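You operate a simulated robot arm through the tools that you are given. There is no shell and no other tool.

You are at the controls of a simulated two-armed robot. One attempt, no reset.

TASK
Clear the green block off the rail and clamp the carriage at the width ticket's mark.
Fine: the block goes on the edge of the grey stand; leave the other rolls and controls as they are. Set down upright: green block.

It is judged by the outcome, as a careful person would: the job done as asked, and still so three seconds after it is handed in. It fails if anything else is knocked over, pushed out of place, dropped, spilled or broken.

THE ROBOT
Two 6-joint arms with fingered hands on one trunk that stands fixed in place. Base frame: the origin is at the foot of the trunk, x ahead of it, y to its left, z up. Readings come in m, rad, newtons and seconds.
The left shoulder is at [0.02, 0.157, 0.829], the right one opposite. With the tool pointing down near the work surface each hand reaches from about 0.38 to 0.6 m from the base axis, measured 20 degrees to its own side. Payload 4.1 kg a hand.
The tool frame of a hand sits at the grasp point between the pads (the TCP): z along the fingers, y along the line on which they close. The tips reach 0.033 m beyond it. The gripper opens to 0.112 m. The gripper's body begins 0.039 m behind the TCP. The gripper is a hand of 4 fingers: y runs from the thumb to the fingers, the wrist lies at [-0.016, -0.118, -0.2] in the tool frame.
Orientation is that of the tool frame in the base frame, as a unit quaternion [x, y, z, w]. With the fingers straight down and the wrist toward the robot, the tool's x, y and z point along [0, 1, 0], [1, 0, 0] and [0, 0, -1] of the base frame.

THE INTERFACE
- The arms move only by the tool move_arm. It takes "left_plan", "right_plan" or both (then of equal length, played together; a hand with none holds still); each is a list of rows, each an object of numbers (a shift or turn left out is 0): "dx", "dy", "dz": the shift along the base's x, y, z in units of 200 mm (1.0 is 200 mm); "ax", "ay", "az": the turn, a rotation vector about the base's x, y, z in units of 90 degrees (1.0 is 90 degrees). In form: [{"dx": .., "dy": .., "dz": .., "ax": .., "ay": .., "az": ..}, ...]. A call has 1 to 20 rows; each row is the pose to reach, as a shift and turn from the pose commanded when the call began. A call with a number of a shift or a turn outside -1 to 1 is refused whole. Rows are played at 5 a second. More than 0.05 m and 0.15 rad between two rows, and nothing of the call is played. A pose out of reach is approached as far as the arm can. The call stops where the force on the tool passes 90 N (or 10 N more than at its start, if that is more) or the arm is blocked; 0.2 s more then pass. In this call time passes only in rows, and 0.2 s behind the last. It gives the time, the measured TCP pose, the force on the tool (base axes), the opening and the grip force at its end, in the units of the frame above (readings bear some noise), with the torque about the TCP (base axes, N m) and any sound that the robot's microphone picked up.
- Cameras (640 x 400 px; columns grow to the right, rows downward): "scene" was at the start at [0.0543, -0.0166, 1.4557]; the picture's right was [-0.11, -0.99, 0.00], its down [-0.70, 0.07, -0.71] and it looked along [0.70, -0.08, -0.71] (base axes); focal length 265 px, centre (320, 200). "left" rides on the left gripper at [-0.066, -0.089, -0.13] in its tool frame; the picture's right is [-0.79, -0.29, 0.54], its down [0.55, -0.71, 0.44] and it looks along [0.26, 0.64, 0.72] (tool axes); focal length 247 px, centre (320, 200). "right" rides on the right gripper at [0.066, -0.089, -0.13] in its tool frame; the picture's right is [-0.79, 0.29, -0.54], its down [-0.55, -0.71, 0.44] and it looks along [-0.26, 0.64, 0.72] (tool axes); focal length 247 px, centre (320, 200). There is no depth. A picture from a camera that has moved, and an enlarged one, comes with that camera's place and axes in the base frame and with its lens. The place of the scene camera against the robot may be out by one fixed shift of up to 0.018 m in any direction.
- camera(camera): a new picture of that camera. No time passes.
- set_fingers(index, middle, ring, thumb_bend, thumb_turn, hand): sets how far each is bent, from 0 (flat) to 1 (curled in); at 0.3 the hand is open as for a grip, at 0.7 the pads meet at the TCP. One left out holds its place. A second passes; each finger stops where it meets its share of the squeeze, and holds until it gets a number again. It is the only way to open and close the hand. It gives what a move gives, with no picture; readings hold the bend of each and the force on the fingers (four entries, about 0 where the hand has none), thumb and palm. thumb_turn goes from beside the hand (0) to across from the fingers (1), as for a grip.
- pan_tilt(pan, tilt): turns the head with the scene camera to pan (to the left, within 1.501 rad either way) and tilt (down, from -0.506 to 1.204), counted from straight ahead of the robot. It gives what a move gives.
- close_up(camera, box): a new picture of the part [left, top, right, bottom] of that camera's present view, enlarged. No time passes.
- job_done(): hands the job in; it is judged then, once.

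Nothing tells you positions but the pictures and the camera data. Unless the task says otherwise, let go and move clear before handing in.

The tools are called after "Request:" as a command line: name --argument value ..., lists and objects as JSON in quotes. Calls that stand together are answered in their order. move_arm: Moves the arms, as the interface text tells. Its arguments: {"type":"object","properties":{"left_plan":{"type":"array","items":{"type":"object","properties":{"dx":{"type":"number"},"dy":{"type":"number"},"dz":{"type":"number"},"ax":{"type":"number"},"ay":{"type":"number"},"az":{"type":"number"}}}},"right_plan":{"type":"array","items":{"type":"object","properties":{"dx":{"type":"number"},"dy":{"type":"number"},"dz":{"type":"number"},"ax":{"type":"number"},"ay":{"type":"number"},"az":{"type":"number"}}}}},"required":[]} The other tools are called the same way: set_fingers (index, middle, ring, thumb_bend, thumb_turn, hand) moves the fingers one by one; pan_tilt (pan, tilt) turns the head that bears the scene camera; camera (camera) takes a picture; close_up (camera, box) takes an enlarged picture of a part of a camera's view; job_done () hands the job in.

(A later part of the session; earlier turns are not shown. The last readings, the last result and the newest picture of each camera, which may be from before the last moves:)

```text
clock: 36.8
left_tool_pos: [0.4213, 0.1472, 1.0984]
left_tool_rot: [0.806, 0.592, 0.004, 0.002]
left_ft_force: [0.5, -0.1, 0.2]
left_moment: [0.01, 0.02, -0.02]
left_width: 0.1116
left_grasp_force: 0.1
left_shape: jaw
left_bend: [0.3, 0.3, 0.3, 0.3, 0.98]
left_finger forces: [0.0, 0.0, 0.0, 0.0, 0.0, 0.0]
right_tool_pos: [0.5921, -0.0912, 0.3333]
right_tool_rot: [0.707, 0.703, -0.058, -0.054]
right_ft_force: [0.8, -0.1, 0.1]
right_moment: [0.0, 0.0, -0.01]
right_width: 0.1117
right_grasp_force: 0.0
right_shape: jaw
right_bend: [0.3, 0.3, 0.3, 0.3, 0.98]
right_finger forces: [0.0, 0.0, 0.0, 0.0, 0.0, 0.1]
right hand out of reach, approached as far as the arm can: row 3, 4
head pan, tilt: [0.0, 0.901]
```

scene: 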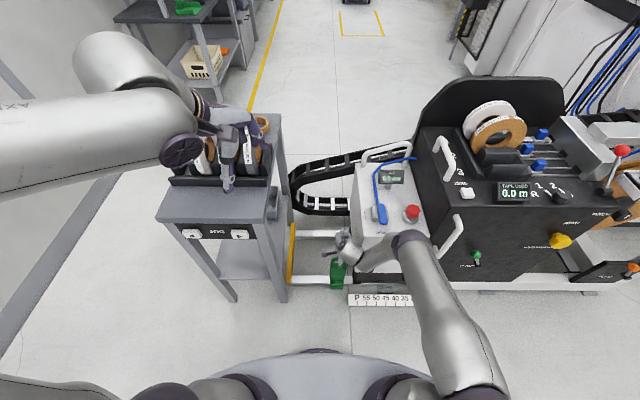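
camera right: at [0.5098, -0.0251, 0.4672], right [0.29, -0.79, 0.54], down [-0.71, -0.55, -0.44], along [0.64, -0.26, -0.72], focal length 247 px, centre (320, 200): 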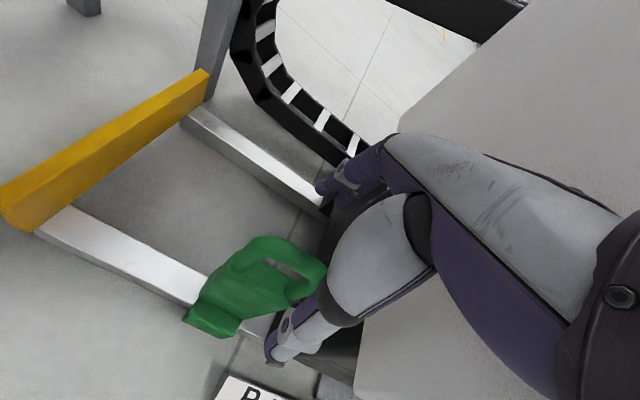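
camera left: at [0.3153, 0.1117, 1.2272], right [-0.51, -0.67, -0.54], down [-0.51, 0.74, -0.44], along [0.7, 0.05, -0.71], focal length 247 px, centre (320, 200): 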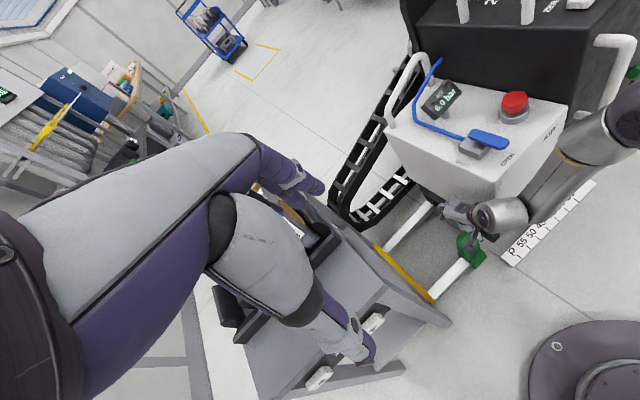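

Request:
move_arm --right_plan '[{"dx": 0.03, "dz": 0.15, "ay": -0.06}, {"dx": 0.03, "dz": 0.2, "ay": -0.11}, {"dx": 0.03, "dz": 0.2, "ay": -0.11, "az": -0.08}, {"dx": 0.03, "dz": 0.2, "ay": -0.11, "az": -0.16}, {"dx": 0.03, "dz": 0.2, "ay": -0.11, "az": -0.24}]'

Request:
move_arm --right_plan '[{"dz": -0.1}, {"dz": -0.2}, {"dz": -0.25}, {"dz": -0.3}]'

```text
clock: 38.0
left_tool_pos: [0.4211, 0.1458, 1.099]
left_tool_rot: [0.806, 0.591, 0.004, 0.002]
left_ft_force: [-0.1, -0.2, 0.5]
left_moment: [0.04, 0.02, -0.02]
left_width: 0.1118
left_grasp_force: 0.1
left_shape: jaw
left_bend: [0.3, 0.3, 0.3, 0.3, 0.98]
left_finger forces: [0.1, 0.0, 0.0, 0.0, 0.0, 0.0]
right_tool_pos: [0.597, -0.0924, 0.372]
right_tool_rot: [0.829, 0.56, 0.014, -0.002]
right_ft_force: [-0.4, 1.3, -0.4]
right_moment: [0.0, 0.0, 0.06]
right_width: 0.1117
right_grasp_force: 0.1
right_shape: jaw
right_bend: [0.3, 0.3, 0.3, 0.3, 0.98]
right_finger forces: [0.1, 0.0, 1.0, 0.1, 0.0, 0.0]
head pan, tilt: [0.0, 0.901]
```

```text
clock: 39.0
left_tool_pos: [0.4204, 0.148, 1.0974]
left_tool_rot: [0.805, 0.593, 0.004, 0.003]
left_ft_force: [-0.1, -0.7, -1.0]
left_moment: [-0.03, 0.0, -0.02]
left_width: 0.1116
left_grasp_force: 0.0
left_shape: jaw
left_bend: [0.3, 0.3, 0.3, 0.3, 0.98]
left_finger forces: [0.0, 0.1, 0.0, 0.0, 0.0, 0.0]
right_tool_pos: [0.5847, -0.0928, 0.3377]
right_tool_rot: [0.824, 0.567, 0.015, -0.002]
right_ft_force: [12.6, 28.9, 6.2]
right_moment: [-1.1, 0.04, 2.12]
right_width: 0.1119
right_grasp_force: 0.0
right_shape: jaw
right_bend: [0.3, 0.3, 0.3, 0.3, 0.98]
right_finger forces: [0.0, 0.0, 29.4, 0.0, 0.0, 0.0]
right hand out of reach, approached as far as the arm can: row 2, 3, 4
head pan, tilt: [0.0, 0.901]
```

Request:
move_arm --right_plan '[{"dy": 0.06, "dz": 0.05}, {"dy": 0.1, "dz": 0.15, "az": 0.08}, {"dy": 0.08, "dz": 0.2, "az": 0.16}, {"dy": 0.05, "dz": 0.2, "az": 0.24}]'

Request:
camera --camera "scene"

Request:
close_up --camera "scene" --box '[290, 180, 530, 400]'

Request:
camera --camera "left"

```text
clock: 40.0
left_tool_pos: [0.4218, 0.1477, 1.0981]
left_tool_rot: [0.806, 0.591, 0.004, 0.002]
left_ft_force: [-0.5, 0.4, 0.6]
left_moment: [0.06, 0.0, -0.01]
left_width: 0.1121
left_grasp_force: 0.1
left_shape: jaw
left_bend: [0.3, 0.3, 0.3, 0.3, 0.98]
left_finger forces: [0.1, 0.0, 0.0, 0.0, 0.1, 0.1]
right_tool_pos: [0.5943, -0.0799, 0.3766]
right_tool_rot: [0.71, 0.704, 0.007, -0.005]
right_ft_force: [-0.6, 0.8, -0.5]
right_moment: [-0.03, 0.0, 0.02]
right_width: 0.1119
right_grasp_force: 0.0
right_shape: jaw
right_bend: [0.3, 0.3, 0.3, 0.3, 0.98]
right_finger forces: [0.0, 0.0, 0.1, 0.0, 0.0, 0.0]
right hand out of reach, approached as far as the arm can: row 4
head pan, tilt: [0.0, 0.901]
```

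```text
taken
```

scene: 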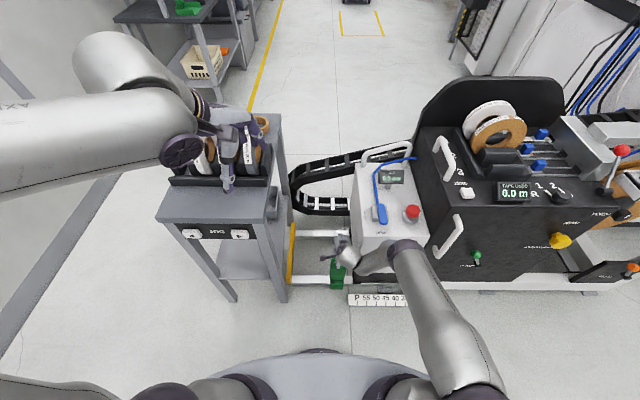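

```text
1.82 times, centred on (410, 290) of scene
camera zoom: at [0.0488, -0.0081, 1.4464], right [0.0, -1.0, 0.0], down [-0.78, 0.0, -0.62], along [0.62, 0.0, -0.78], focal length 481 px, centre (156, 36)
```

zoom: 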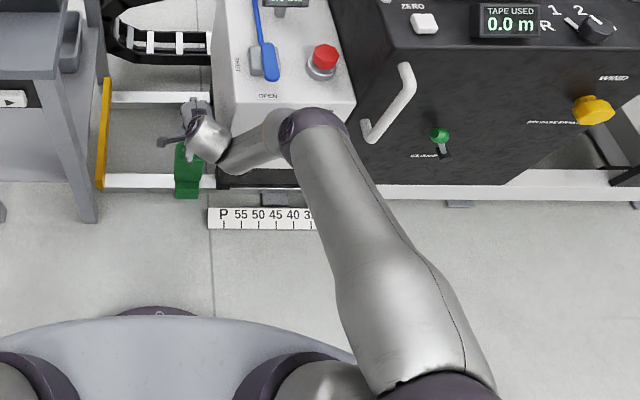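

```text
taken
camera left: at [0.3153, 0.1115, 1.2272], right [-0.51, -0.67, -0.54], down [-0.51, 0.74, -0.44], along [0.7, 0.05, -0.71], focal length 247 px, centre (320, 200)
```

left: 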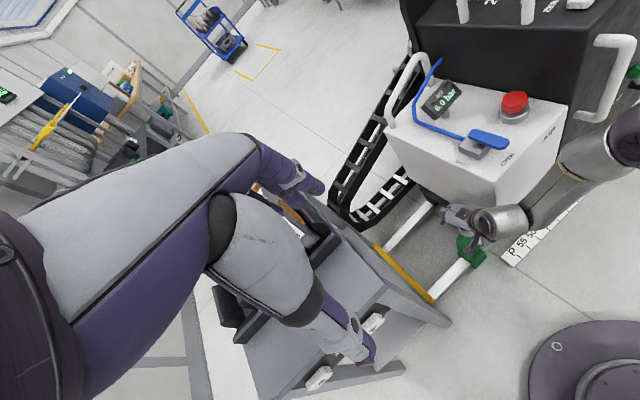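

Request:
pan_tilt --pan -0.6 --tilt 1.2

Request:
camera --camera "scene"

```text
clock: 41.0
left_tool_pos: [0.4215, 0.1477, 1.0983]
left_tool_rot: [0.806, 0.592, 0.003, 0.002]
left_ft_force: [0.8, -0.7, 0.0]
left_moment: [0.04, -0.01, -0.01]
left_width: 0.1117
left_grasp_force: 0.0
left_shape: jaw
left_bend: [0.3, 0.3, 0.3, 0.3, 0.98]
left_finger forces: [0.0, 0.1, 0.1, 0.0, 0.0, 0.0]
right_tool_pos: [0.5932, -0.081, 0.3767]
right_tool_rot: [0.711, 0.704, 0.008, -0.004]
right_ft_force: [0.7, -0.4, -0.2]
right_moment: [0.01, 0.02, -0.02]
right_width: 0.112
right_grasp_force: 0.1
right_shape: jaw
right_bend: [0.3, 0.3, 0.3, 0.3, 0.98]
right_finger forces: [0.0, 0.0, 0.1, 0.0, 0.0, 0.0]
head pan, tilt: [-0.6, 1.201]
```

```text
taken
```

scene: 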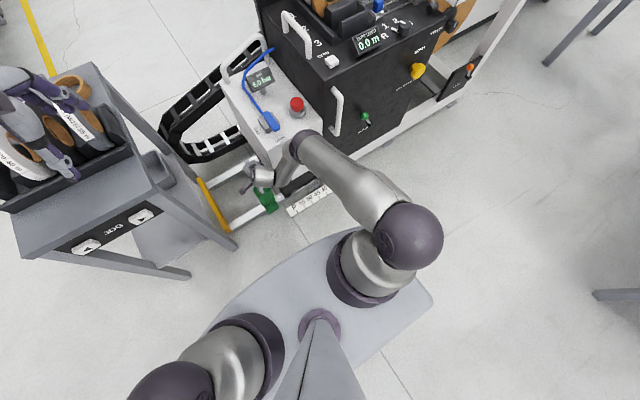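

I want to understand the arm's posture limits, so I turn the parked left hand to look across at the right arm.

Request:
move_arm --left_plan '[{"az": -0.09, "dx": -0.03, "dz": 0.03}, {"az": -0.18, "dx": -0.06, "dz": 0.06}, {"az": -0.27, "dx": -0.1, "dz": 0.1}, {"az": -0.36, "dx": -0.15, "dz": 0.1}, {"az": -0.45, "dx": -0.2, "dz": 0.1}, {"az": -0.54, "dx": -0.25, "dz": 0.1}, {"az": -0.63, "dx": -0.3, "dz": 0.1}, {"az": -0.72, "dx": -0.3, "dz": 0.1}]'

Request:
camera --camera "left"

```text
clock: 42.8
left_tool_pos: [0.36, 0.1477, 1.1206]
left_tool_rot: [0.998, 0.066, 0.001, 0.006]
left_ft_force: [-0.5, -0.8, 0.4]
left_moment: [0.02, -0.02, 0.0]
left_width: 0.1118
left_grasp_force: 0.1
left_shape: jaw
left_bend: [0.3, 0.3, 0.3, 0.3, 0.98]
left_finger forces: [0.0, 0.1, 0.0, 0.0, 0.0, 0.0]
right_tool_pos: [0.5934, -0.0803, 0.376]
right_tool_rot: [0.71, 0.704, 0.008, -0.005]
right_ft_force: [-0.3, 0.0, 1.3]
right_moment: [0.01, -0.02, 0.0]
right_width: 0.1117
right_grasp_force: 0.1
right_shape: jaw
right_bend: [0.3, 0.3, 0.3, 0.3, 0.98]
right_finger forces: [0.0, 0.1, 0.0, 0.0, 0.1, 0.1]
head pan, tilt: [-0.6, 1.201]
```

```text
taken
camera left: at [0.2833, 0.229, 1.249], right [-0.82, 0.17, -0.54], down [0.46, 0.77, -0.44], along [0.34, -0.61, -0.71], focal length 247 px, centre (320, 200)
```

left: 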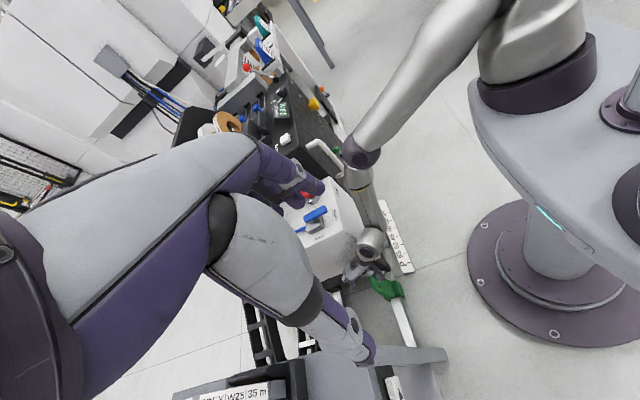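

Request:
move_arm --right_plan '[{"dy": 0.15, "dz": 0.05}, {"dy": 0.3, "dz": 0.1, "az": -0.06}, {"dy": 0.35, "dz": 0.1, "az": -0.15}, {"dy": 0.35, "dz": 0.1, "az": -0.24}, {"dy": 0.35, "dz": 0.1, "az": -0.33}, {"dy": 0.35, "dz": 0.1, "az": -0.42}, {"dy": 0.35, "dz": 0.1, "az": -0.5}]'

Request:
move_arm --right_plan '[{"dz": -0.1}, {"dz": -0.2}, {"dz": -0.3}]'

```text
clock: 44.4
left_tool_pos: [0.3605, 0.1477, 1.1208]
left_tool_rot: [0.998, 0.069, 0.002, 0.004]
left_ft_force: [0.4, -0.1, 0.0]
left_moment: [0.03, 0.01, 0.01]
left_width: 0.1118
left_grasp_force: 0.0
left_shape: jaw
left_bend: [0.3, 0.3, 0.3, 0.3, 0.98]
left_finger forces: [0.0, 0.1, 0.0, 0.1, 0.1, 0.1]
right_tool_pos: [0.5899, -0.0129, 0.4022]
right_tool_rot: [0.925, 0.38, 0.014, 0.001]
right_ft_force: [0.0, 0.0, 0.0]
right_moment: [0.01, -0.01, 0.0]
right_width: 0.1117
right_grasp_force: 0.1
right_shape: jaw
right_bend: [0.3, 0.3, 0.3, 0.3, 0.98]
right_finger forces: [0.0, 0.0, 0.0, 0.0, 0.0, 0.1]
right hand out of reach, approached as far as the arm can: row 7
head pan, tilt: [-0.6, 1.201]
```

```text
clock: 45.2
left_tool_pos: [0.3602, 0.1478, 1.1201]
left_tool_rot: [0.998, 0.068, 0.002, 0.004]
left_ft_force: [-0.8, -0.7, 0.0]
left_moment: [-0.01, -0.01, -0.02]
left_width: 0.1121
left_grasp_force: 0.0
left_shape: jaw
left_bend: [0.3, 0.3, 0.3, 0.3, 0.98]
left_finger forces: [0.0, 0.2, 0.0, 0.0, 0.0, 0.0]
right_tool_pos: [0.5714, -0.0295, 0.3804]
right_tool_rot: [0.924, 0.382, 0.015, 0.0]
right_ft_force: [-0.8, -0.5, 0.1]
right_moment: [-0.01, 0.01, -0.01]
right_width: 0.1117
right_grasp_force: 0.1
right_shape: jaw
right_bend: [0.3, 0.3, 0.3, 0.3, 0.98]
right_finger forces: [0.0, 0.0, 0.1, 0.0, 0.0, 0.0]
right hand out of reach, approached as far as the arm can: row 1, 2, 3
head pan, tilt: [-0.6, 1.201]
```

Request:
move_arm --right_plan '[{"dz": 0.15}, {"dz": 0.2, "az": 0.09}, {"dz": 0.2, "az": 0.18}, {"dz": 0.2, "az": 0.27}, {"dz": 0.2, "az": 0.36}, {"dz": 0.2, "az": 0.45}, {"dz": 0.2, "az": 0.5}]'

Request:
camera --camera "scene"

Request:
close_up --camera "scene" --box '[200, 80, 460, 320]'

Request:
close_up --camera "left" --box '[300, 0, 640, 320]'

```text
clock: 46.8
left_tool_pos: [0.3606, 0.1481, 1.1192]
left_tool_rot: [0.998, 0.068, 0.002, 0.004]
left_ft_force: [-0.2, -0.4, 0.4]
left_moment: [0.0, 0.01, 0.01]
left_width: 0.112
left_grasp_force: 0.1
left_shape: jaw
left_bend: [0.3, 0.3, 0.3, 0.3, 0.98]
left_finger forces: [0.1, 0.1, 0.1, 0.1, 0.0, 0.1]
right_tool_pos: [0.5712, -0.0286, 0.4194]
right_tool_rot: [0.708, 0.706, 0.013, -0.005]
right_ft_force: [0.4, 0.5, -0.4]
right_moment: [-0.02, 0.0, -0.01]
right_width: 0.1121
right_grasp_force: 0.1
right_shape: jaw
right_bend: [0.3, 0.3, 0.3, 0.3, 0.98]
right_finger forces: [0.0, 0.1, 0.0, 0.1, 0.0, 0.0]
head pan, tilt: [-0.6, 1.201]
```

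```text
taken
```

scene: 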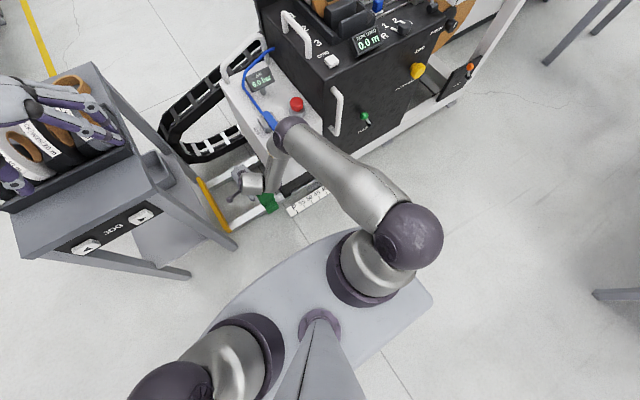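

```text
1.67 times, centred on (330, 200) of scene
camera zoom: at [0.0194, -0.0395, 1.4266], right [-0.56, -0.83, 0.0], down [-0.77, 0.53, -0.36], along [0.3, -0.2, -0.93], focal length 441 px, centre (303, 200)
```

zoom: 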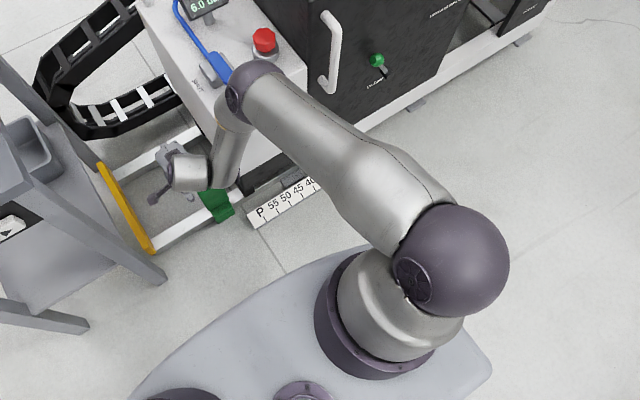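

```text
1.25 times, centred on (470, 160) of left
camera zoom: at [0.2833, 0.2289, 1.249], right [-0.82, 0.17, -0.54], down [0.45, 0.78, -0.44], along [0.35, -0.61, -0.71], focal length 309 px, centre (132, 250)
```

zoom: 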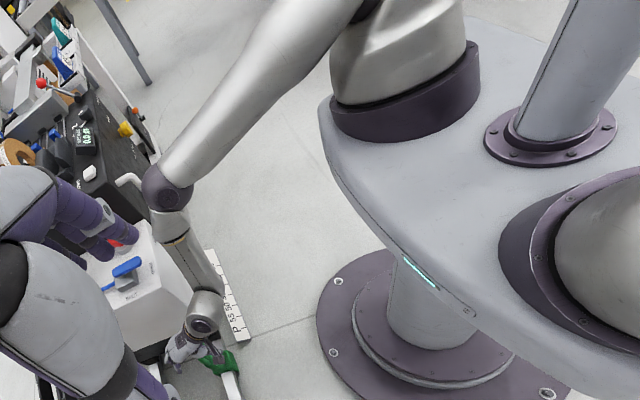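

I now understand the limit: the upper arm can't go below about horizontal, so the normal grip falls about 3 cm short of the bar, but the finger side of the hand reaches further. I'll lift the right hand up to study the fingers at different bends.

Request:
move_arm --right_plan '[{"dx": -0.04, "dz": 0.2}, {"dx": -0.1, "dz": 0.4}, {"dx": -0.15, "dz": 0.6}, {"dx": -0.2, "dz": 0.8}, {"dx": -0.25, "dz": 1.0}]'

Request:
move_arm --right_plan '[{"dx": -0.04, "dz": 0.2}, {"dx": -0.08, "dz": 0.4}, {"dx": -0.1, "dz": 0.6}, {"dx": -0.1, "dz": 0.8}, {"dx": -0.1, "dz": 1.0}]'

Request:
camera --camera "left"

```text
clock: 48.0
left_tool_pos: [0.361, 0.1473, 1.1191]
left_tool_rot: [0.998, 0.069, 0.002, 0.004]
left_ft_force: [0.5, -0.4, -0.4]
left_moment: [0.02, 0.01, 0.04]
left_width: 0.1116
left_grasp_force: 0.0
left_shape: jaw
left_bend: [0.3, 0.3, 0.3, 0.3, 0.98]
left_finger forces: [0.0, 0.0, 0.0, 0.1, 0.0, 0.0]
right_tool_pos: [0.5188, -0.0273, 0.6198]
right_tool_rot: [0.709, 0.705, 0.013, -0.005]
right_ft_force: [-0.4, 0.2, -0.3]
right_moment: [0.01, 0.03, 0.0]
right_width: 0.1118
right_grasp_force: 0.2
right_shape: jaw
right_bend: [0.3, 0.3, 0.3, 0.3, 0.98]
right_finger forces: [0.0, 0.0, 0.0, 0.1, 0.1, 0.0]
head pan, tilt: [-0.6, 1.201]
```

```text
clock: 49.2
left_tool_pos: [0.3621, 0.1486, 1.1203]
left_tool_rot: [0.998, 0.068, 0.001, 0.005]
left_ft_force: [-0.2, -0.8, -0.3]
left_moment: [-0.02, 0.04, -0.01]
left_width: 0.1118
left_grasp_force: 0.0
left_shape: jaw
left_bend: [0.3, 0.3, 0.3, 0.3, 0.98]
left_finger forces: [0.0, 0.0, 0.0, 0.0, 0.0, 0.0]
right_tool_pos: [0.4983, -0.0269, 0.8182]
right_tool_rot: [0.708, 0.706, 0.013, -0.005]
right_ft_force: [1.0, 0.5, 0.5]
right_moment: [-0.03, 0.0, 0.0]
right_width: 0.1117
right_grasp_force: 0.1
right_shape: jaw
right_bend: [0.3, 0.3, 0.3, 0.3, 0.98]
right_finger forces: [0.0, 0.1, 0.1, 0.0, 0.0, 0.0]
head pan, tilt: [-0.6, 1.201]
```

```text
taken
camera left: at [0.2836, 0.2289, 1.249], right [-0.82, 0.17, -0.54], down [0.45, 0.78, -0.44], along [0.35, -0.61, -0.71], focal length 247 px, centre (320, 200)
```

left: 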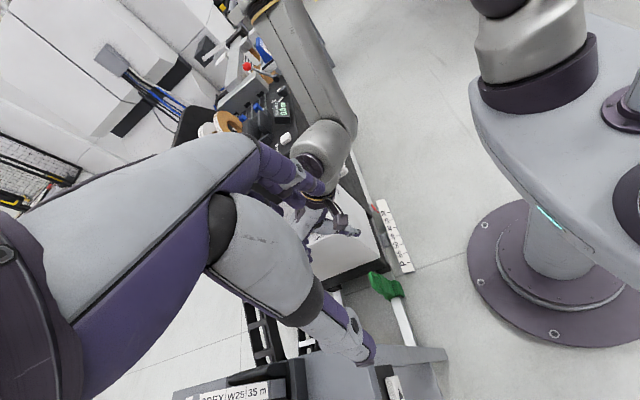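

Request:
close_up --camera "left" --box '[180, 120, 420, 380]'

Request:
set_fingers --hand "left" --index 0.0 --middle 0.0 --ring 0.0 --thumb_bend 1.0

Request:
close_up --camera "left" --box '[180, 120, 420, 380]'

Request:
set_fingers --hand "left" --index 0.45 --middle 0.45 --ring 0.45 --thumb_bend 1.0

Request:
close_up --camera "left" --box '[180, 120, 420, 380]'

```text
1.54 times, centred on (300, 250) of left
camera zoom: at [0.2836, 0.2289, 1.249], right [-0.82, 0.17, -0.54], down [0.45, 0.78, -0.44], along [0.35, -0.61, -0.71], focal length 380 px, centre (351, 123)
```

zoom: 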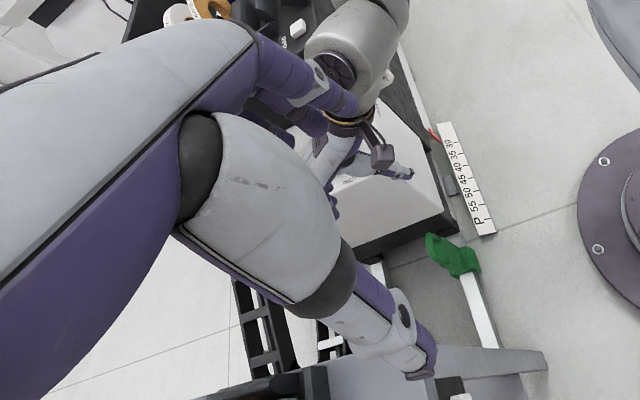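

```text
clock: 50.2
left_tool_pos: [0.3611, 0.1473, 1.1195]
left_tool_rot: [0.998, 0.068, 0.003, 0.005]
left_ft_force: [0.1, 0.3, 0.3]
left_moment: [-0.02, 0.0, 0.0]
left_width: 0.0526
left_grasp_force: 0.0
left_shape: fingers
left_bend: [0.0, 0.0, 0.0, 1.0, 0.98]
left_finger forces: [0.0, 0.0, 0.0, 0.0, 0.1, 0.0]
right_tool_pos: [0.4992, -0.0275, 0.8195]
right_tool_rot: [0.708, 0.706, 0.014, -0.005]
right_ft_force: [0.3, -1.0, 0.6]
right_moment: [0.03, -0.04, 0.05]
right_width: 0.112
right_grasp_force: 0.1
right_shape: jaw
right_bend: [0.3, 0.3, 0.3, 0.3, 0.98]
right_finger forces: [0.1, 0.0, 0.0, 0.0, 0.0, 0.0]
head pan, tilt: [-0.6, 1.201]
```

```text
1.54 times, centred on (300, 250) of left
camera zoom: at [0.2833, 0.2289, 1.2491], right [-0.82, 0.17, -0.54], down [0.45, 0.78, -0.44], along [0.35, -0.61, -0.71], focal length 380 px, centre (351, 123)
```

zoom: 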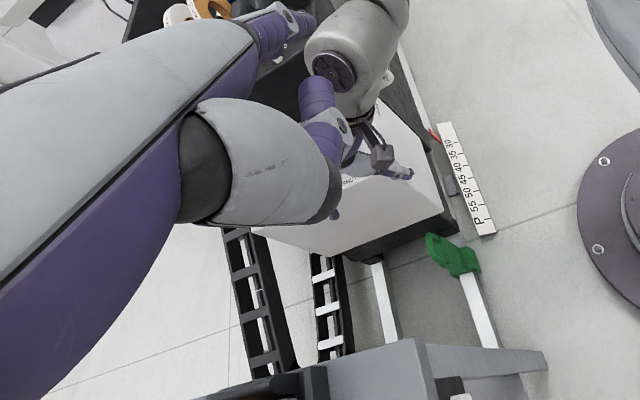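

```text
clock: 51.2
left_tool_pos: [0.3613, 0.1483, 1.1202]
left_tool_rot: [0.998, 0.067, 0.003, 0.004]
left_ft_force: [0.3, -0.1, 0.7]
left_moment: [0.02, 0.0, 0.0]
left_width: 0.0286
left_grasp_force: 0.0
left_shape: fingers
left_bend: [0.33, 0.45, 0.45, 0.99, 0.97]
left_finger forces: [0.0, 0.1, 0.1, 0.0, 0.1, 0.0]
right_tool_pos: [0.499, -0.0282, 0.8184]
right_tool_rot: [0.708, 0.706, 0.014, -0.005]
right_ft_force: [-0.3, 0.8, -0.7]
right_moment: [0.01, 0.0, -0.01]
right_width: 0.1116
right_grasp_force: 0.2
right_shape: jaw
right_bend: [0.3, 0.3, 0.3, 0.3, 0.98]
right_finger forces: [0.1, 0.0, 0.1, 0.0, 0.0, 0.0]
head pan, tilt: [-0.6, 1.201]
```

```text
1.54 times, centred on (300, 250) of left
camera zoom: at [0.2833, 0.2288, 1.2491], right [-0.82, 0.17, -0.54], down [0.45, 0.78, -0.44], along [0.35, -0.61, -0.71], focal length 380 px, centre (351, 123)
```

zoom: 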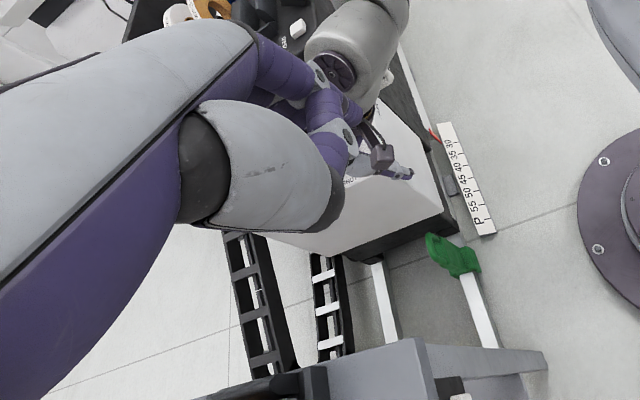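

Thumb fully bent reaches across to the open fingers, so I can clamp the handle near the fingertips, with the hand tilted back ~15°, where the reach is longest. I restore the left fingers and prepare the right hand that way.

Request:
set_fingers --hand "left" --thumb_bend 0.3 --index 0.3 --middle 0.3 --ring 0.3

Request:
set_fingers --hand "right" --index 0.2 --middle 0.2 --ring 0.2 --thumb_bend 0.4

Request:
move_arm --right_plan '[{"dy": -0.1, "dz": -0.1, "ay": 0.05}, {"dy": -0.2, "dz": -0.25, "ay": 0.1}, {"dy": -0.25, "dz": -0.4, "ay": 0.167}, {"dy": -0.28, "dz": -0.6, "ay": 0.167}, {"dy": -0.28, "dz": -0.8, "ay": 0.167}, {"dy": -0.28, "dz": -1.0, "ay": 0.167}]'

Request:
camera --camera "right"

```text
clock: 52.2
left_tool_pos: [0.3606, 0.148, 1.1202]
left_tool_rot: [0.998, 0.068, 0.002, 0.004]
left_ft_force: [0.3, 0.3, 0.2]
left_moment: [-0.01, -0.01, 0.01]
left_width: 0.1127
left_grasp_force: 0.1
left_shape: fingers
left_bend: [0.3, 0.3, 0.3, 0.3, 0.97]
left_finger forces: [0.0, 0.1, 0.1, 0.1, 0.1, 0.0]
right_tool_pos: [0.4977, -0.0271, 0.8189]
right_tool_rot: [0.709, 0.705, 0.013, -0.005]
right_ft_force: [0.4, -0.8, 0.3]
right_moment: [-0.02, -0.06, 0.03]
right_width: 0.1115
right_grasp_force: 0.1
right_shape: jaw
right_bend: [0.3, 0.3, 0.3, 0.3, 0.98]
right_finger forces: [0.0, 0.0, 0.0, 0.0, 0.0, 0.1]
head pan, tilt: [-0.6, 1.201]
```

```text
clock: 53.2
left_tool_pos: [0.3609, 0.1474, 1.1196]
left_tool_rot: [0.998, 0.068, 0.002, 0.004]
left_ft_force: [-0.2, -0.1, 0.3]
left_moment: [0.0, 0.0, 0.03]
left_width: 0.1123
left_grasp_force: 0.1
left_shape: fingers
left_bend: [0.3, 0.3, 0.3, 0.3, 0.97]
left_finger forces: [0.0, 0.1, 0.0, 0.0, 0.1, 0.0]
right_tool_pos: [0.4987, -0.0276, 0.8187]
right_tool_rot: [0.708, 0.706, 0.014, -0.005]
right_ft_force: [0.2, 0.3, 0.4]
right_moment: [0.0, -0.01, 0.02]
right_width: 0.1168
right_grasp_force: 0.1
right_shape: fingers
right_bend: [0.2, 0.2, 0.2, 0.4, 0.98]
right_finger forces: [0.1, 0.0, 0.1, 0.1, 0.0, 0.1]
head pan, tilt: [-0.6, 1.201]
```

```text
clock: 54.6
left_tool_pos: [0.3615, 0.1474, 1.12]
left_tool_rot: [0.998, 0.068, 0.002, 0.004]
left_ft_force: [0.2, 0.4, 0.1]
left_moment: [-0.01, -0.01, 0.02]
left_width: 0.1122
left_grasp_force: 0.0
left_shape: fingers
left_bend: [0.3, 0.3, 0.3, 0.3, 0.97]
left_finger forces: [0.0, 0.1, 0.0, 0.0, 0.0, 0.0]
right_tool_pos: [0.5017, -0.0872, 0.6189]
right_tool_rot: [0.705, 0.699, -0.079, -0.097]
right_ft_force: [-0.4, -1.0, -1.1]
right_moment: [0.01, -0.04, 0.04]
right_width: 0.1166
right_grasp_force: 0.1
right_shape: fingers
right_bend: [0.2, 0.2, 0.2, 0.4, 0.98]
right_finger forces: [0.1, 0.0, 0.1, 0.0, 0.1, 0.0]
head pan, tilt: [-0.6, 1.201]
```

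```text
taken
camera right: at [0.4474, -0.0241, 0.7683], right [0.4, -0.81, 0.43], down [-0.8, -0.54, -0.26], along [0.44, -0.24, -0.86], focal length 247 px, centre (320, 200)
```

right: 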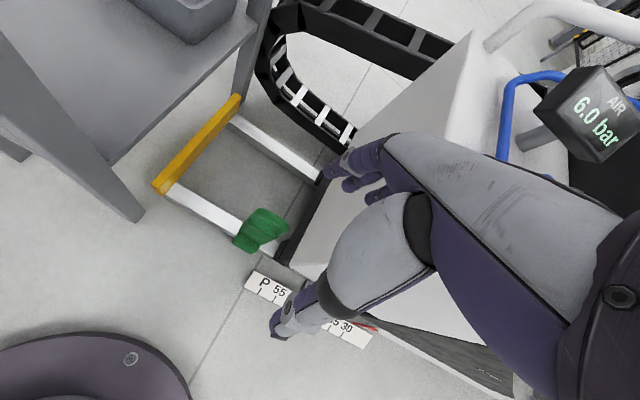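

Request:
move_arm --right_plan '[{"dx": 0.06, "dz": -0.2}, {"dx": 0.12, "dz": -0.4}, {"dx": 0.18, "dz": -0.6}, {"dx": 0.24, "dz": -0.8}, {"dx": 0.3, "dy": -0.01, "dz": -1.0}]'

Request:
move_arm --right_plan '[{"dz": -0.12}, {"dz": -0.24}, {"dz": -0.32}]'

Request:
camera --camera "right"

Request:
close_up --camera "left" --box '[300, 200, 460, 320]'

```text
clock: 55.8
left_tool_pos: [0.3598, 0.147, 1.1197]
left_tool_rot: [0.998, 0.068, 0.002, 0.005]
left_ft_force: [-0.8, 0.5, -0.6]
left_moment: [-0.01, 0.0, 0.0]
left_width: 0.1126
left_grasp_force: 0.2
left_shape: fingers
left_bend: [0.3, 0.3, 0.3, 0.3, 0.97]
left_finger forces: [0.0, 0.0, 0.0, 0.0, 0.0, 0.0]
right_tool_pos: [0.5605, -0.0862, 0.4199]
right_tool_rot: [0.704, 0.7, -0.08, -0.097]
right_ft_force: [0.1, -0.4, 1.1]
right_moment: [0.03, 0.01, -0.01]
right_width: 0.1165
right_grasp_force: 0.1
right_shape: fingers
right_bend: [0.2, 0.2, 0.2, 0.4, 0.98]
right_finger forces: [0.1, 0.0, 0.1, 0.1, 0.0, 0.0]
head pan, tilt: [-0.6, 1.201]
```

```text
clock: 56.6
left_tool_pos: [0.3612, 0.1485, 1.1202]
left_tool_rot: [0.998, 0.068, 0.002, 0.005]
left_ft_force: [-0.1, 0.4, -0.4]
left_moment: [0.01, 0.03, 0.0]
left_width: 0.1119
left_grasp_force: 0.0
left_shape: fingers
left_bend: [0.3, 0.3, 0.3, 0.3, 0.97]
left_finger forces: [0.0, 0.0, 0.0, 0.0, 0.0, 0.0]
right_tool_pos: [0.5594, -0.085, 0.3571]
right_tool_rot: [0.703, 0.7, -0.079, -0.097]
right_ft_force: [0.3, 0.7, -0.2]
right_moment: [-0.05, -0.01, -0.02]
right_width: 0.1165
right_grasp_force: 0.1
right_shape: fingers
right_bend: [0.2, 0.2, 0.2, 0.4, 0.98]
right_finger forces: [0.0, 0.0, 0.0, 0.0, 0.1, 0.0]
head pan, tilt: [-0.6, 1.201]
```

```text
taken
camera right: at [0.506, -0.023, 0.5066], right [0.4, -0.81, 0.43], down [-0.8, -0.54, -0.26], along [0.44, -0.24, -0.86], focal length 247 px, centre (320, 200)
```

right: 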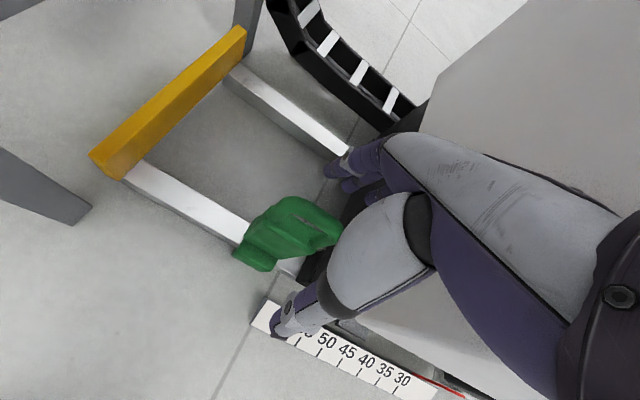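

```text
3.33 times, centred on (380, 260) of left
camera zoom: at [0.2833, 0.2288, 1.2491], right [-0.82, 0.17, -0.54], down [0.45, 0.78, -0.44], along [0.35, -0.61, -0.71], focal length 823 px, centre (120, 0)
```

zoom: 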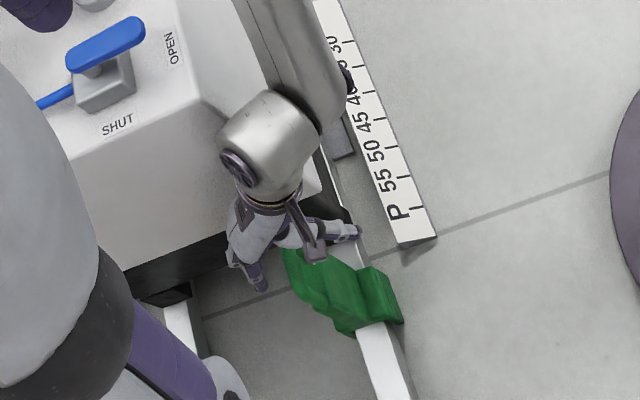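

Request:
move_arm --right_plan '[{"dx": 0.02, "dz": -0.05}, {"dx": 0.03, "dz": -0.1}, {"dx": 0.03, "dz": -0.15}]'

Request:
close_up --camera "right" --box '[200, 100, 440, 350]'

Request:
close_up --camera "left" --box '[320, 220, 440, 310]'

```text
clock: 57.4
left_tool_pos: [0.3602, 0.148, 1.1203]
left_tool_rot: [0.998, 0.068, 0.001, 0.004]
left_ft_force: [1.2, -0.5, -1.2]
left_moment: [0.0, 0.0, -0.02]
left_width: 0.1121
left_grasp_force: 0.1
left_shape: fingers
left_bend: [0.3, 0.3, 0.3, 0.3, 0.97]
left_finger forces: [0.0, 0.1, 0.0, 0.0, 0.0, 0.0]
right_tool_pos: [0.5672, -0.0867, 0.3249]
right_tool_rot: [0.703, 0.7, -0.079, -0.097]
right_ft_force: [-0.2, -0.2, 0.3]
right_moment: [0.0, -0.03, 0.03]
right_width: 0.1165
right_grasp_force: 0.0
right_shape: fingers
right_bend: [0.2, 0.2, 0.2, 0.4, 0.98]
right_finger forces: [0.0, 0.1, 0.0, 0.1, 0.0, 0.0]
head pan, tilt: [-0.6, 1.201]
```

```text
1.60 times, centred on (320, 225) of right
camera zoom: at [0.5133, -0.0243, 0.4755], right [0.4, -0.81, 0.43], down [-0.8, -0.54, -0.26], along [0.44, -0.24, -0.86], focal length 395 px, centre (320, 160)
```

zoom: 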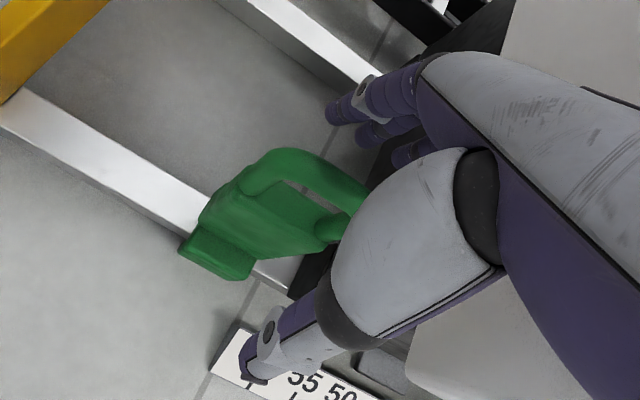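

```text
4.44 times, centred on (380, 265) of left
camera zoom: at [0.2833, 0.2288, 1.2491], right [-0.82, 0.17, -0.54], down [0.45, 0.78, -0.44], along [0.35, -0.61, -0.71], focal length 1098 px, centre (53, -89)
```

zoom: 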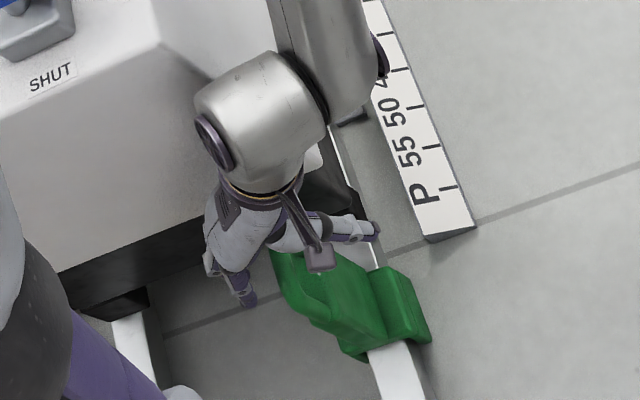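

Request:
move_arm --right_plan '[{"dz": -0.03}, {"dz": -0.06}]'

```text
clock: 58.0
left_tool_pos: [0.3604, 0.147, 1.12]
left_tool_rot: [0.998, 0.068, 0.002, 0.005]
left_ft_force: [0.1, 0.2, -0.4]
left_moment: [0.03, 0.01, 0.01]
left_width: 0.1124
left_grasp_force: 0.0
left_shape: fingers
left_bend: [0.3, 0.3, 0.3, 0.3, 0.97]
left_finger forces: [0.0, 0.0, 0.0, 0.0, 0.1, 0.0]
right_tool_pos: [0.5628, -0.0875, 0.3183]
right_tool_rot: [0.704, 0.699, -0.079, -0.097]
right_ft_force: [0.4, -0.2, 0.1]
right_moment: [-0.01, -0.01, -0.01]
right_width: 0.1166
right_grasp_force: 0.0
right_shape: fingers
right_bend: [0.2, 0.2, 0.2, 0.4, 0.98]
right_finger forces: [0.1, 0.0, 0.0, 0.1, 0.1, 0.0]
right hand out of reach, approached as far as the arm can: row 2
head pan, tilt: [-0.6, 1.201]
```

Request:
set_fingers --hand "right" --index 0.33 --middle 0.33 --ring 0.33 --thumb_bend 0.7

Request:
close_up --camera "right" --box '[200, 100, 440, 350]'

Request:
close_up --camera "left" --box '[320, 220, 440, 310]'

```text
clock: 59.0
left_tool_pos: [0.3609, 0.1477, 1.1198]
left_tool_rot: [0.998, 0.068, 0.002, 0.004]
left_ft_force: [0.1, 0.8, -0.1]
left_moment: [0.0, -0.01, -0.01]
left_width: 0.1121
left_grasp_force: 0.0
left_shape: fingers
left_bend: [0.3, 0.3, 0.3, 0.3, 0.97]
left_finger forces: [0.0, 0.0, 0.1, 0.0, 0.0, 0.1]
right_tool_pos: [0.5634, -0.0869, 0.3166]
right_tool_rot: [0.704, 0.699, -0.079, -0.096]
right_ft_force: [0.7, -0.1, 0.9]
right_moment: [-0.01, -0.04, 0.01]
right_width: 0.055
right_grasp_force: 0.0
right_shape: fingers
right_bend: [0.33, 0.33, 0.33, 0.7, 0.98]
right_finger forces: [0.4, 0.0, 0.0, 0.0, 0.1, 0.0]
head pan, tilt: [-0.6, 1.201]
```

```text
1.60 times, centred on (320, 225) of right
camera zoom: at [0.51, -0.0253, 0.4678], right [0.4, -0.81, 0.43], down [-0.8, -0.54, -0.26], along [0.44, -0.24, -0.86], focal length 395 px, centre (320, 160)
```

zoom: 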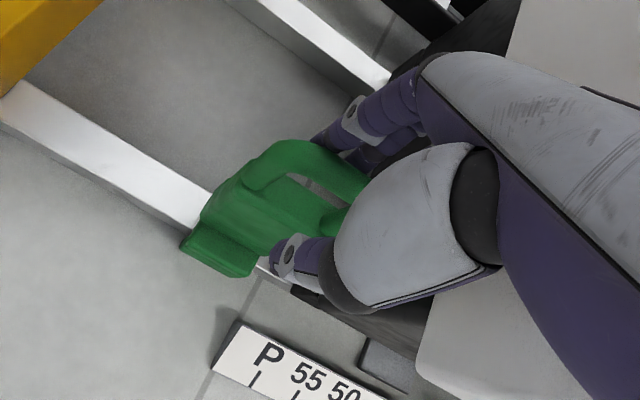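

```text
4.44 times, centred on (380, 265) of left
camera zoom: at [0.2833, 0.2288, 1.2491], right [-0.82, 0.17, -0.54], down [0.45, 0.78, -0.44], along [0.35, -0.61, -0.71], focal length 1098 px, centre (53, -89)
```

zoom: 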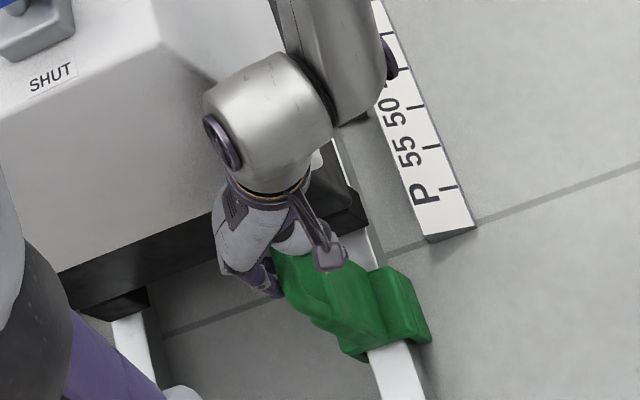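

Request:
set_fingers --hand "right" --index 0.5 --middle 0.5 --ring 0.5 --thumb_bend 1.0

Request:
close_up --camera "right" --box '[200, 100, 440, 350]'

Request:
close_up --camera "left" --box '[320, 220, 440, 310]'

```text
clock: 60.0
left_tool_pos: [0.3614, 0.1479, 1.119]
left_tool_rot: [0.998, 0.068, 0.002, 0.004]
left_ft_force: [0.0, 0.8, 0.1]
left_moment: [0.02, 0.0, 0.01]
left_width: 0.1122
left_grasp_force: 0.0
left_shape: fingers
left_bend: [0.3, 0.3, 0.3, 0.3, 0.97]
left_finger forces: [0.0, 0.0, 0.0, 0.0, 0.0, 0.0]
right_tool_pos: [0.563, -0.0873, 0.3176]
right_tool_rot: [0.703, 0.7, -0.08, -0.097]
right_ft_force: [-0.1, 0.2, 0.6]
right_moment: [-0.02, 0.0, 0.0]
right_width: 0.0216
right_grasp_force: 0.3
right_shape: fingers
right_bend: [0.42, 0.5, 0.5, 0.95, 0.97]
right_finger forces: [0.1, 0.0, 0.3, 0.1, 0.0, 0.0]
head pan, tilt: [-0.6, 1.201]
```

```text
1.60 times, centred on (320, 225) of right
camera zoom: at [0.5099, -0.0253, 0.4677], right [0.4, -0.81, 0.43], down [-0.8, -0.54, -0.26], along [0.44, -0.24, -0.86], focal length 395 px, centre (320, 160)
```

zoom: 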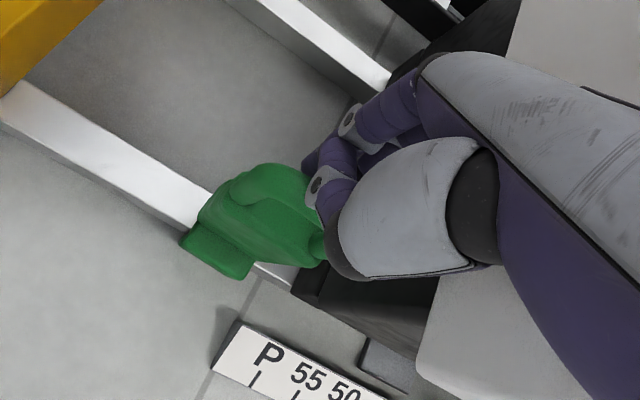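

```text
4.44 times, centred on (380, 265) of left
camera zoom: at [0.2833, 0.2289, 1.2491], right [-0.82, 0.17, -0.54], down [0.45, 0.78, -0.44], along [0.35, -0.61, -0.71], focal length 1098 px, centre (53, -89)
```

zoom: 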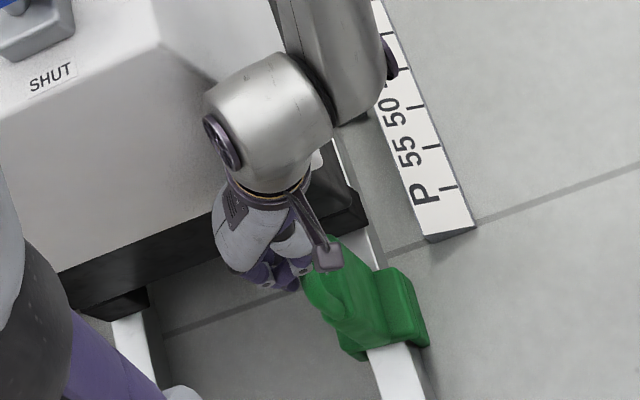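

Request:
pan_tilt --pan 0.0 --tilt 0.95

Request:
close_up --camera "scene" --box '[290, 190, 410, 280]'

Request:
close_up --camera "right" --box '[250, 160, 370, 260]'

```text
clock: 61.0
left_tool_pos: [0.3598, 0.1476, 1.1192]
left_tool_rot: [0.998, 0.069, 0.002, 0.004]
left_ft_force: [1.5, -0.8, -0.4]
left_moment: [0.0, 0.01, 0.0]
left_width: 0.1126
left_grasp_force: 0.1
left_shape: fingers
left_bend: [0.3, 0.3, 0.3, 0.3, 0.97]
left_finger forces: [0.1, 0.0, 0.1, 0.1, 0.0, 0.0]
right_tool_pos: [0.5628, -0.0874, 0.3177]
right_tool_rot: [0.703, 0.7, -0.079, -0.097]
right_ft_force: [0.1, 0.2, -0.7]
right_moment: [-0.05, -0.03, 0.04]
right_width: 0.0218
right_grasp_force: 0.1
right_shape: fingers
right_bend: [0.42, 0.5, 0.5, 0.95, 0.97]
right_finger forces: [0.0, 0.0, 0.4, 0.0, 0.0, 0.0]
head pan, tilt: [0.0, 0.949]
```

```text
4.44 times, centred on (350, 235) of scene
camera zoom: at [0.046, -0.0081, 1.4428], right [0.0, -1.0, 0.0], down [-0.81, 0.0, -0.58], along [0.58, 0.0, -0.81], focal length 1176 px, centre (187, 44)
```

zoom: 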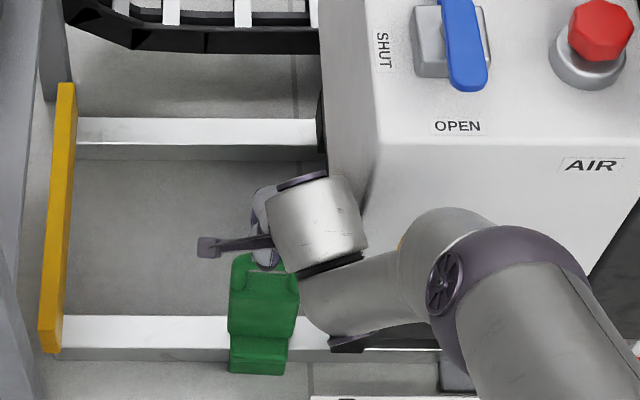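

```text
4.00 times, centred on (310, 210) of right
camera zoom: at [0.51, -0.0253, 0.4677], right [0.4, -0.81, 0.43], down [-0.8, -0.54, -0.26], along [0.44, -0.24, -0.86], focal length 988 px, centre (360, 160)
```

zoom: 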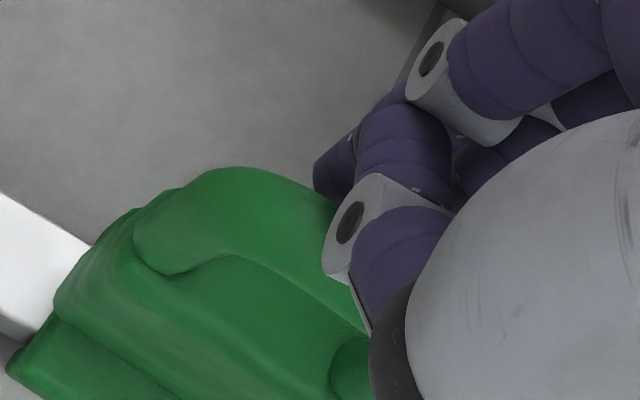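

Request:
set_fingers --hand "right" --thumb_bend 0.4 --index 0.33 --middle 0.33 --ring 0.33

Request:
close_up --camera "right" --box '[200, 100, 440, 350]'

Request:
close_up --camera "left" --box '[320, 220, 440, 310]'

Request:
close_up --camera "scene" --box '[290, 190, 410, 280]'

```text
clock: 62.0
left_tool_pos: [0.3596, 0.1468, 1.1203]
left_tool_rot: [0.998, 0.068, 0.002, 0.004]
left_ft_force: [-0.1, -0.5, -0.5]
left_moment: [-0.02, -0.02, 0.01]
left_width: 0.1125
left_grasp_force: 0.0
left_shape: fingers
left_bend: [0.3, 0.3, 0.3, 0.3, 0.97]
left_finger forces: [0.0, 0.1, 0.1, 0.0, 0.0, 0.0]
right_tool_pos: [0.568, -0.0906, 0.322]
right_tool_rot: [0.706, 0.698, -0.076, -0.093]
right_ft_force: [24.1, 1.7, 17.2]
right_moment: [0.24, -0.19, -0.31]
right_width: 0.0538
right_grasp_force: 14.4
right_shape: fingers
right_bend: [0.33, 0.33, 0.33, 0.72, 0.97]
right_finger forces: [0.0, 0.0, 0.1, 0.0, 28.8, 0.0]
head pan, tilt: [0.0, 0.949]
```

```text
1.60 times, centred on (320, 225) of right
camera zoom: at [0.5138, -0.0265, 0.4705], right [0.4, -0.81, 0.44], down [-0.8, -0.54, -0.27], along [0.45, -0.24, -0.86], focal length 395 px, centre (320, 160)
```

zoom: 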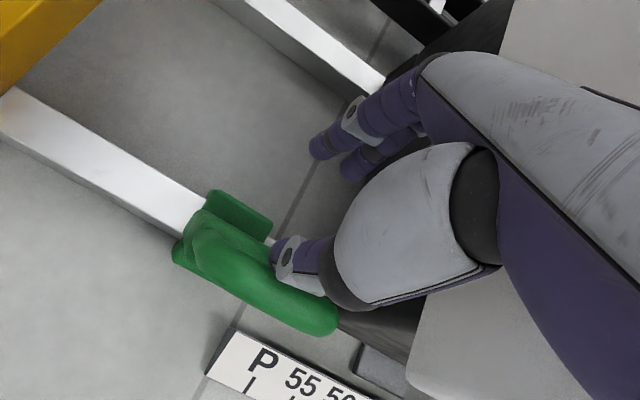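

```text
4.44 times, centred on (380, 265) of left
camera zoom: at [0.2832, 0.2289, 1.2491], right [-0.82, 0.17, -0.54], down [0.45, 0.78, -0.44], along [0.35, -0.61, -0.71], focal length 1098 px, centre (53, -89)
```

zoom: 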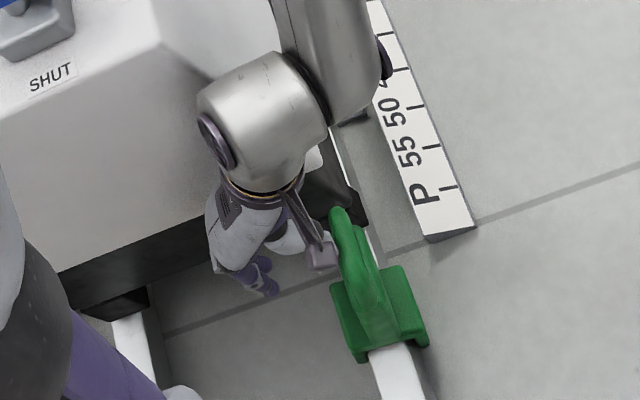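

```text
4.44 times, centred on (350, 235) of scene
camera zoom: at [0.0458, -0.0079, 1.4428], right [0.0, -1.0, 0.0], down [-0.81, 0.0, -0.58], along [0.58, 0.0, -0.81], focal length 1176 px, centre (187, 44)
```

zoom: 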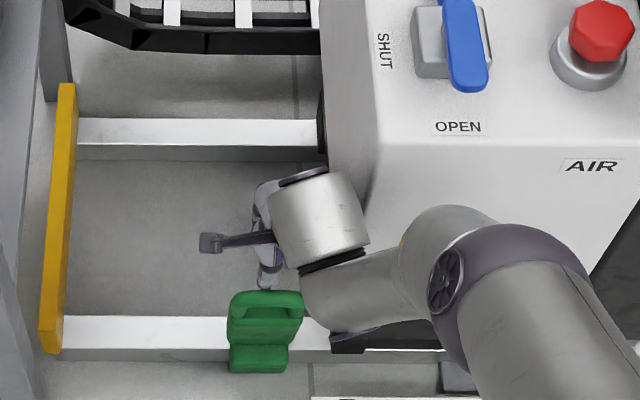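

Request:
set_fingers --hand "right" --thumb_bend 0.85

Request:
close_up --camera "right" --box '[200, 100, 440, 350]'

Request:
close_up --camera "left" --box '[320, 220, 440, 310]'

```text
clock: 63.0
left_tool_pos: [0.3606, 0.1472, 1.1206]
left_tool_rot: [0.998, 0.068, 0.002, 0.004]
left_ft_force: [-0.4, 0.2, -0.4]
left_moment: [-0.01, 0.0, -0.03]
left_width: 0.1122
left_grasp_force: 0.0
left_shape: fingers
left_bend: [0.3, 0.3, 0.3, 0.3, 0.97]
left_finger forces: [0.0, 0.0, 0.0, 0.0, 0.0, 0.0]
right_tool_pos: [0.5625, -0.0866, 0.318]
right_tool_rot: [0.704, 0.699, -0.079, -0.097]
right_ft_force: [1.0, -0.2, 0.6]
right_moment: [0.0, 0.05, 0.0]
right_width: 0.0273
right_grasp_force: 0.4
right_shape: fingers
right_bend: [0.33, 0.33, 0.33, 0.85, 0.98]
right_finger forces: [0.1, 0.0, 0.0, 0.0, 0.1, 0.0]
head pan, tilt: [0.0, 0.949]
```

```text
1.60 times, centred on (320, 225) of right
camera zoom: at [0.5098, -0.0252, 0.4676], right [0.4, -0.81, 0.43], down [-0.8, -0.54, -0.26], along [0.44, -0.24, -0.86], focal length 395 px, centre (320, 160)
```

zoom: 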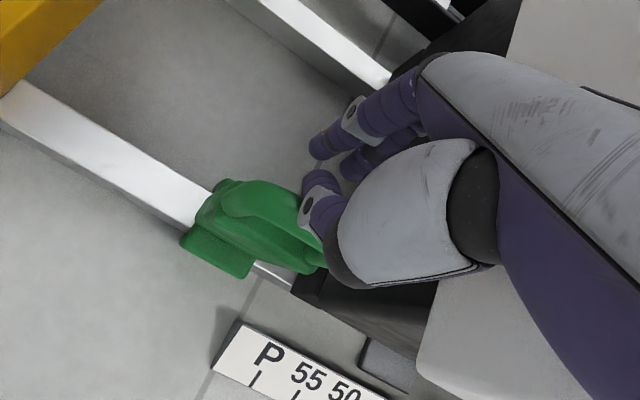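

```text
4.44 times, centred on (380, 265) of left
camera zoom: at [0.2833, 0.2288, 1.2491], right [-0.82, 0.17, -0.54], down [0.45, 0.78, -0.44], along [0.35, -0.61, -0.71], focal length 1098 px, centre (53, -89)
```

zoom: 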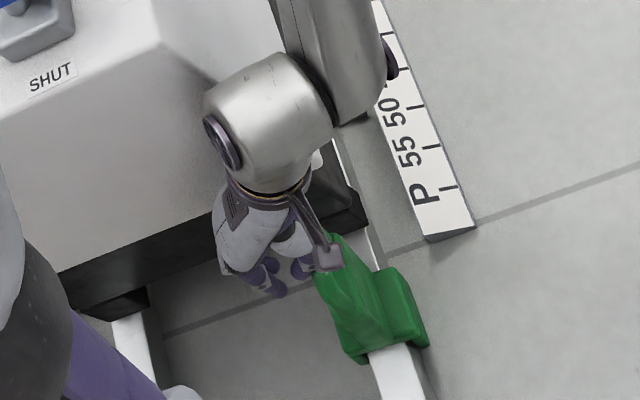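

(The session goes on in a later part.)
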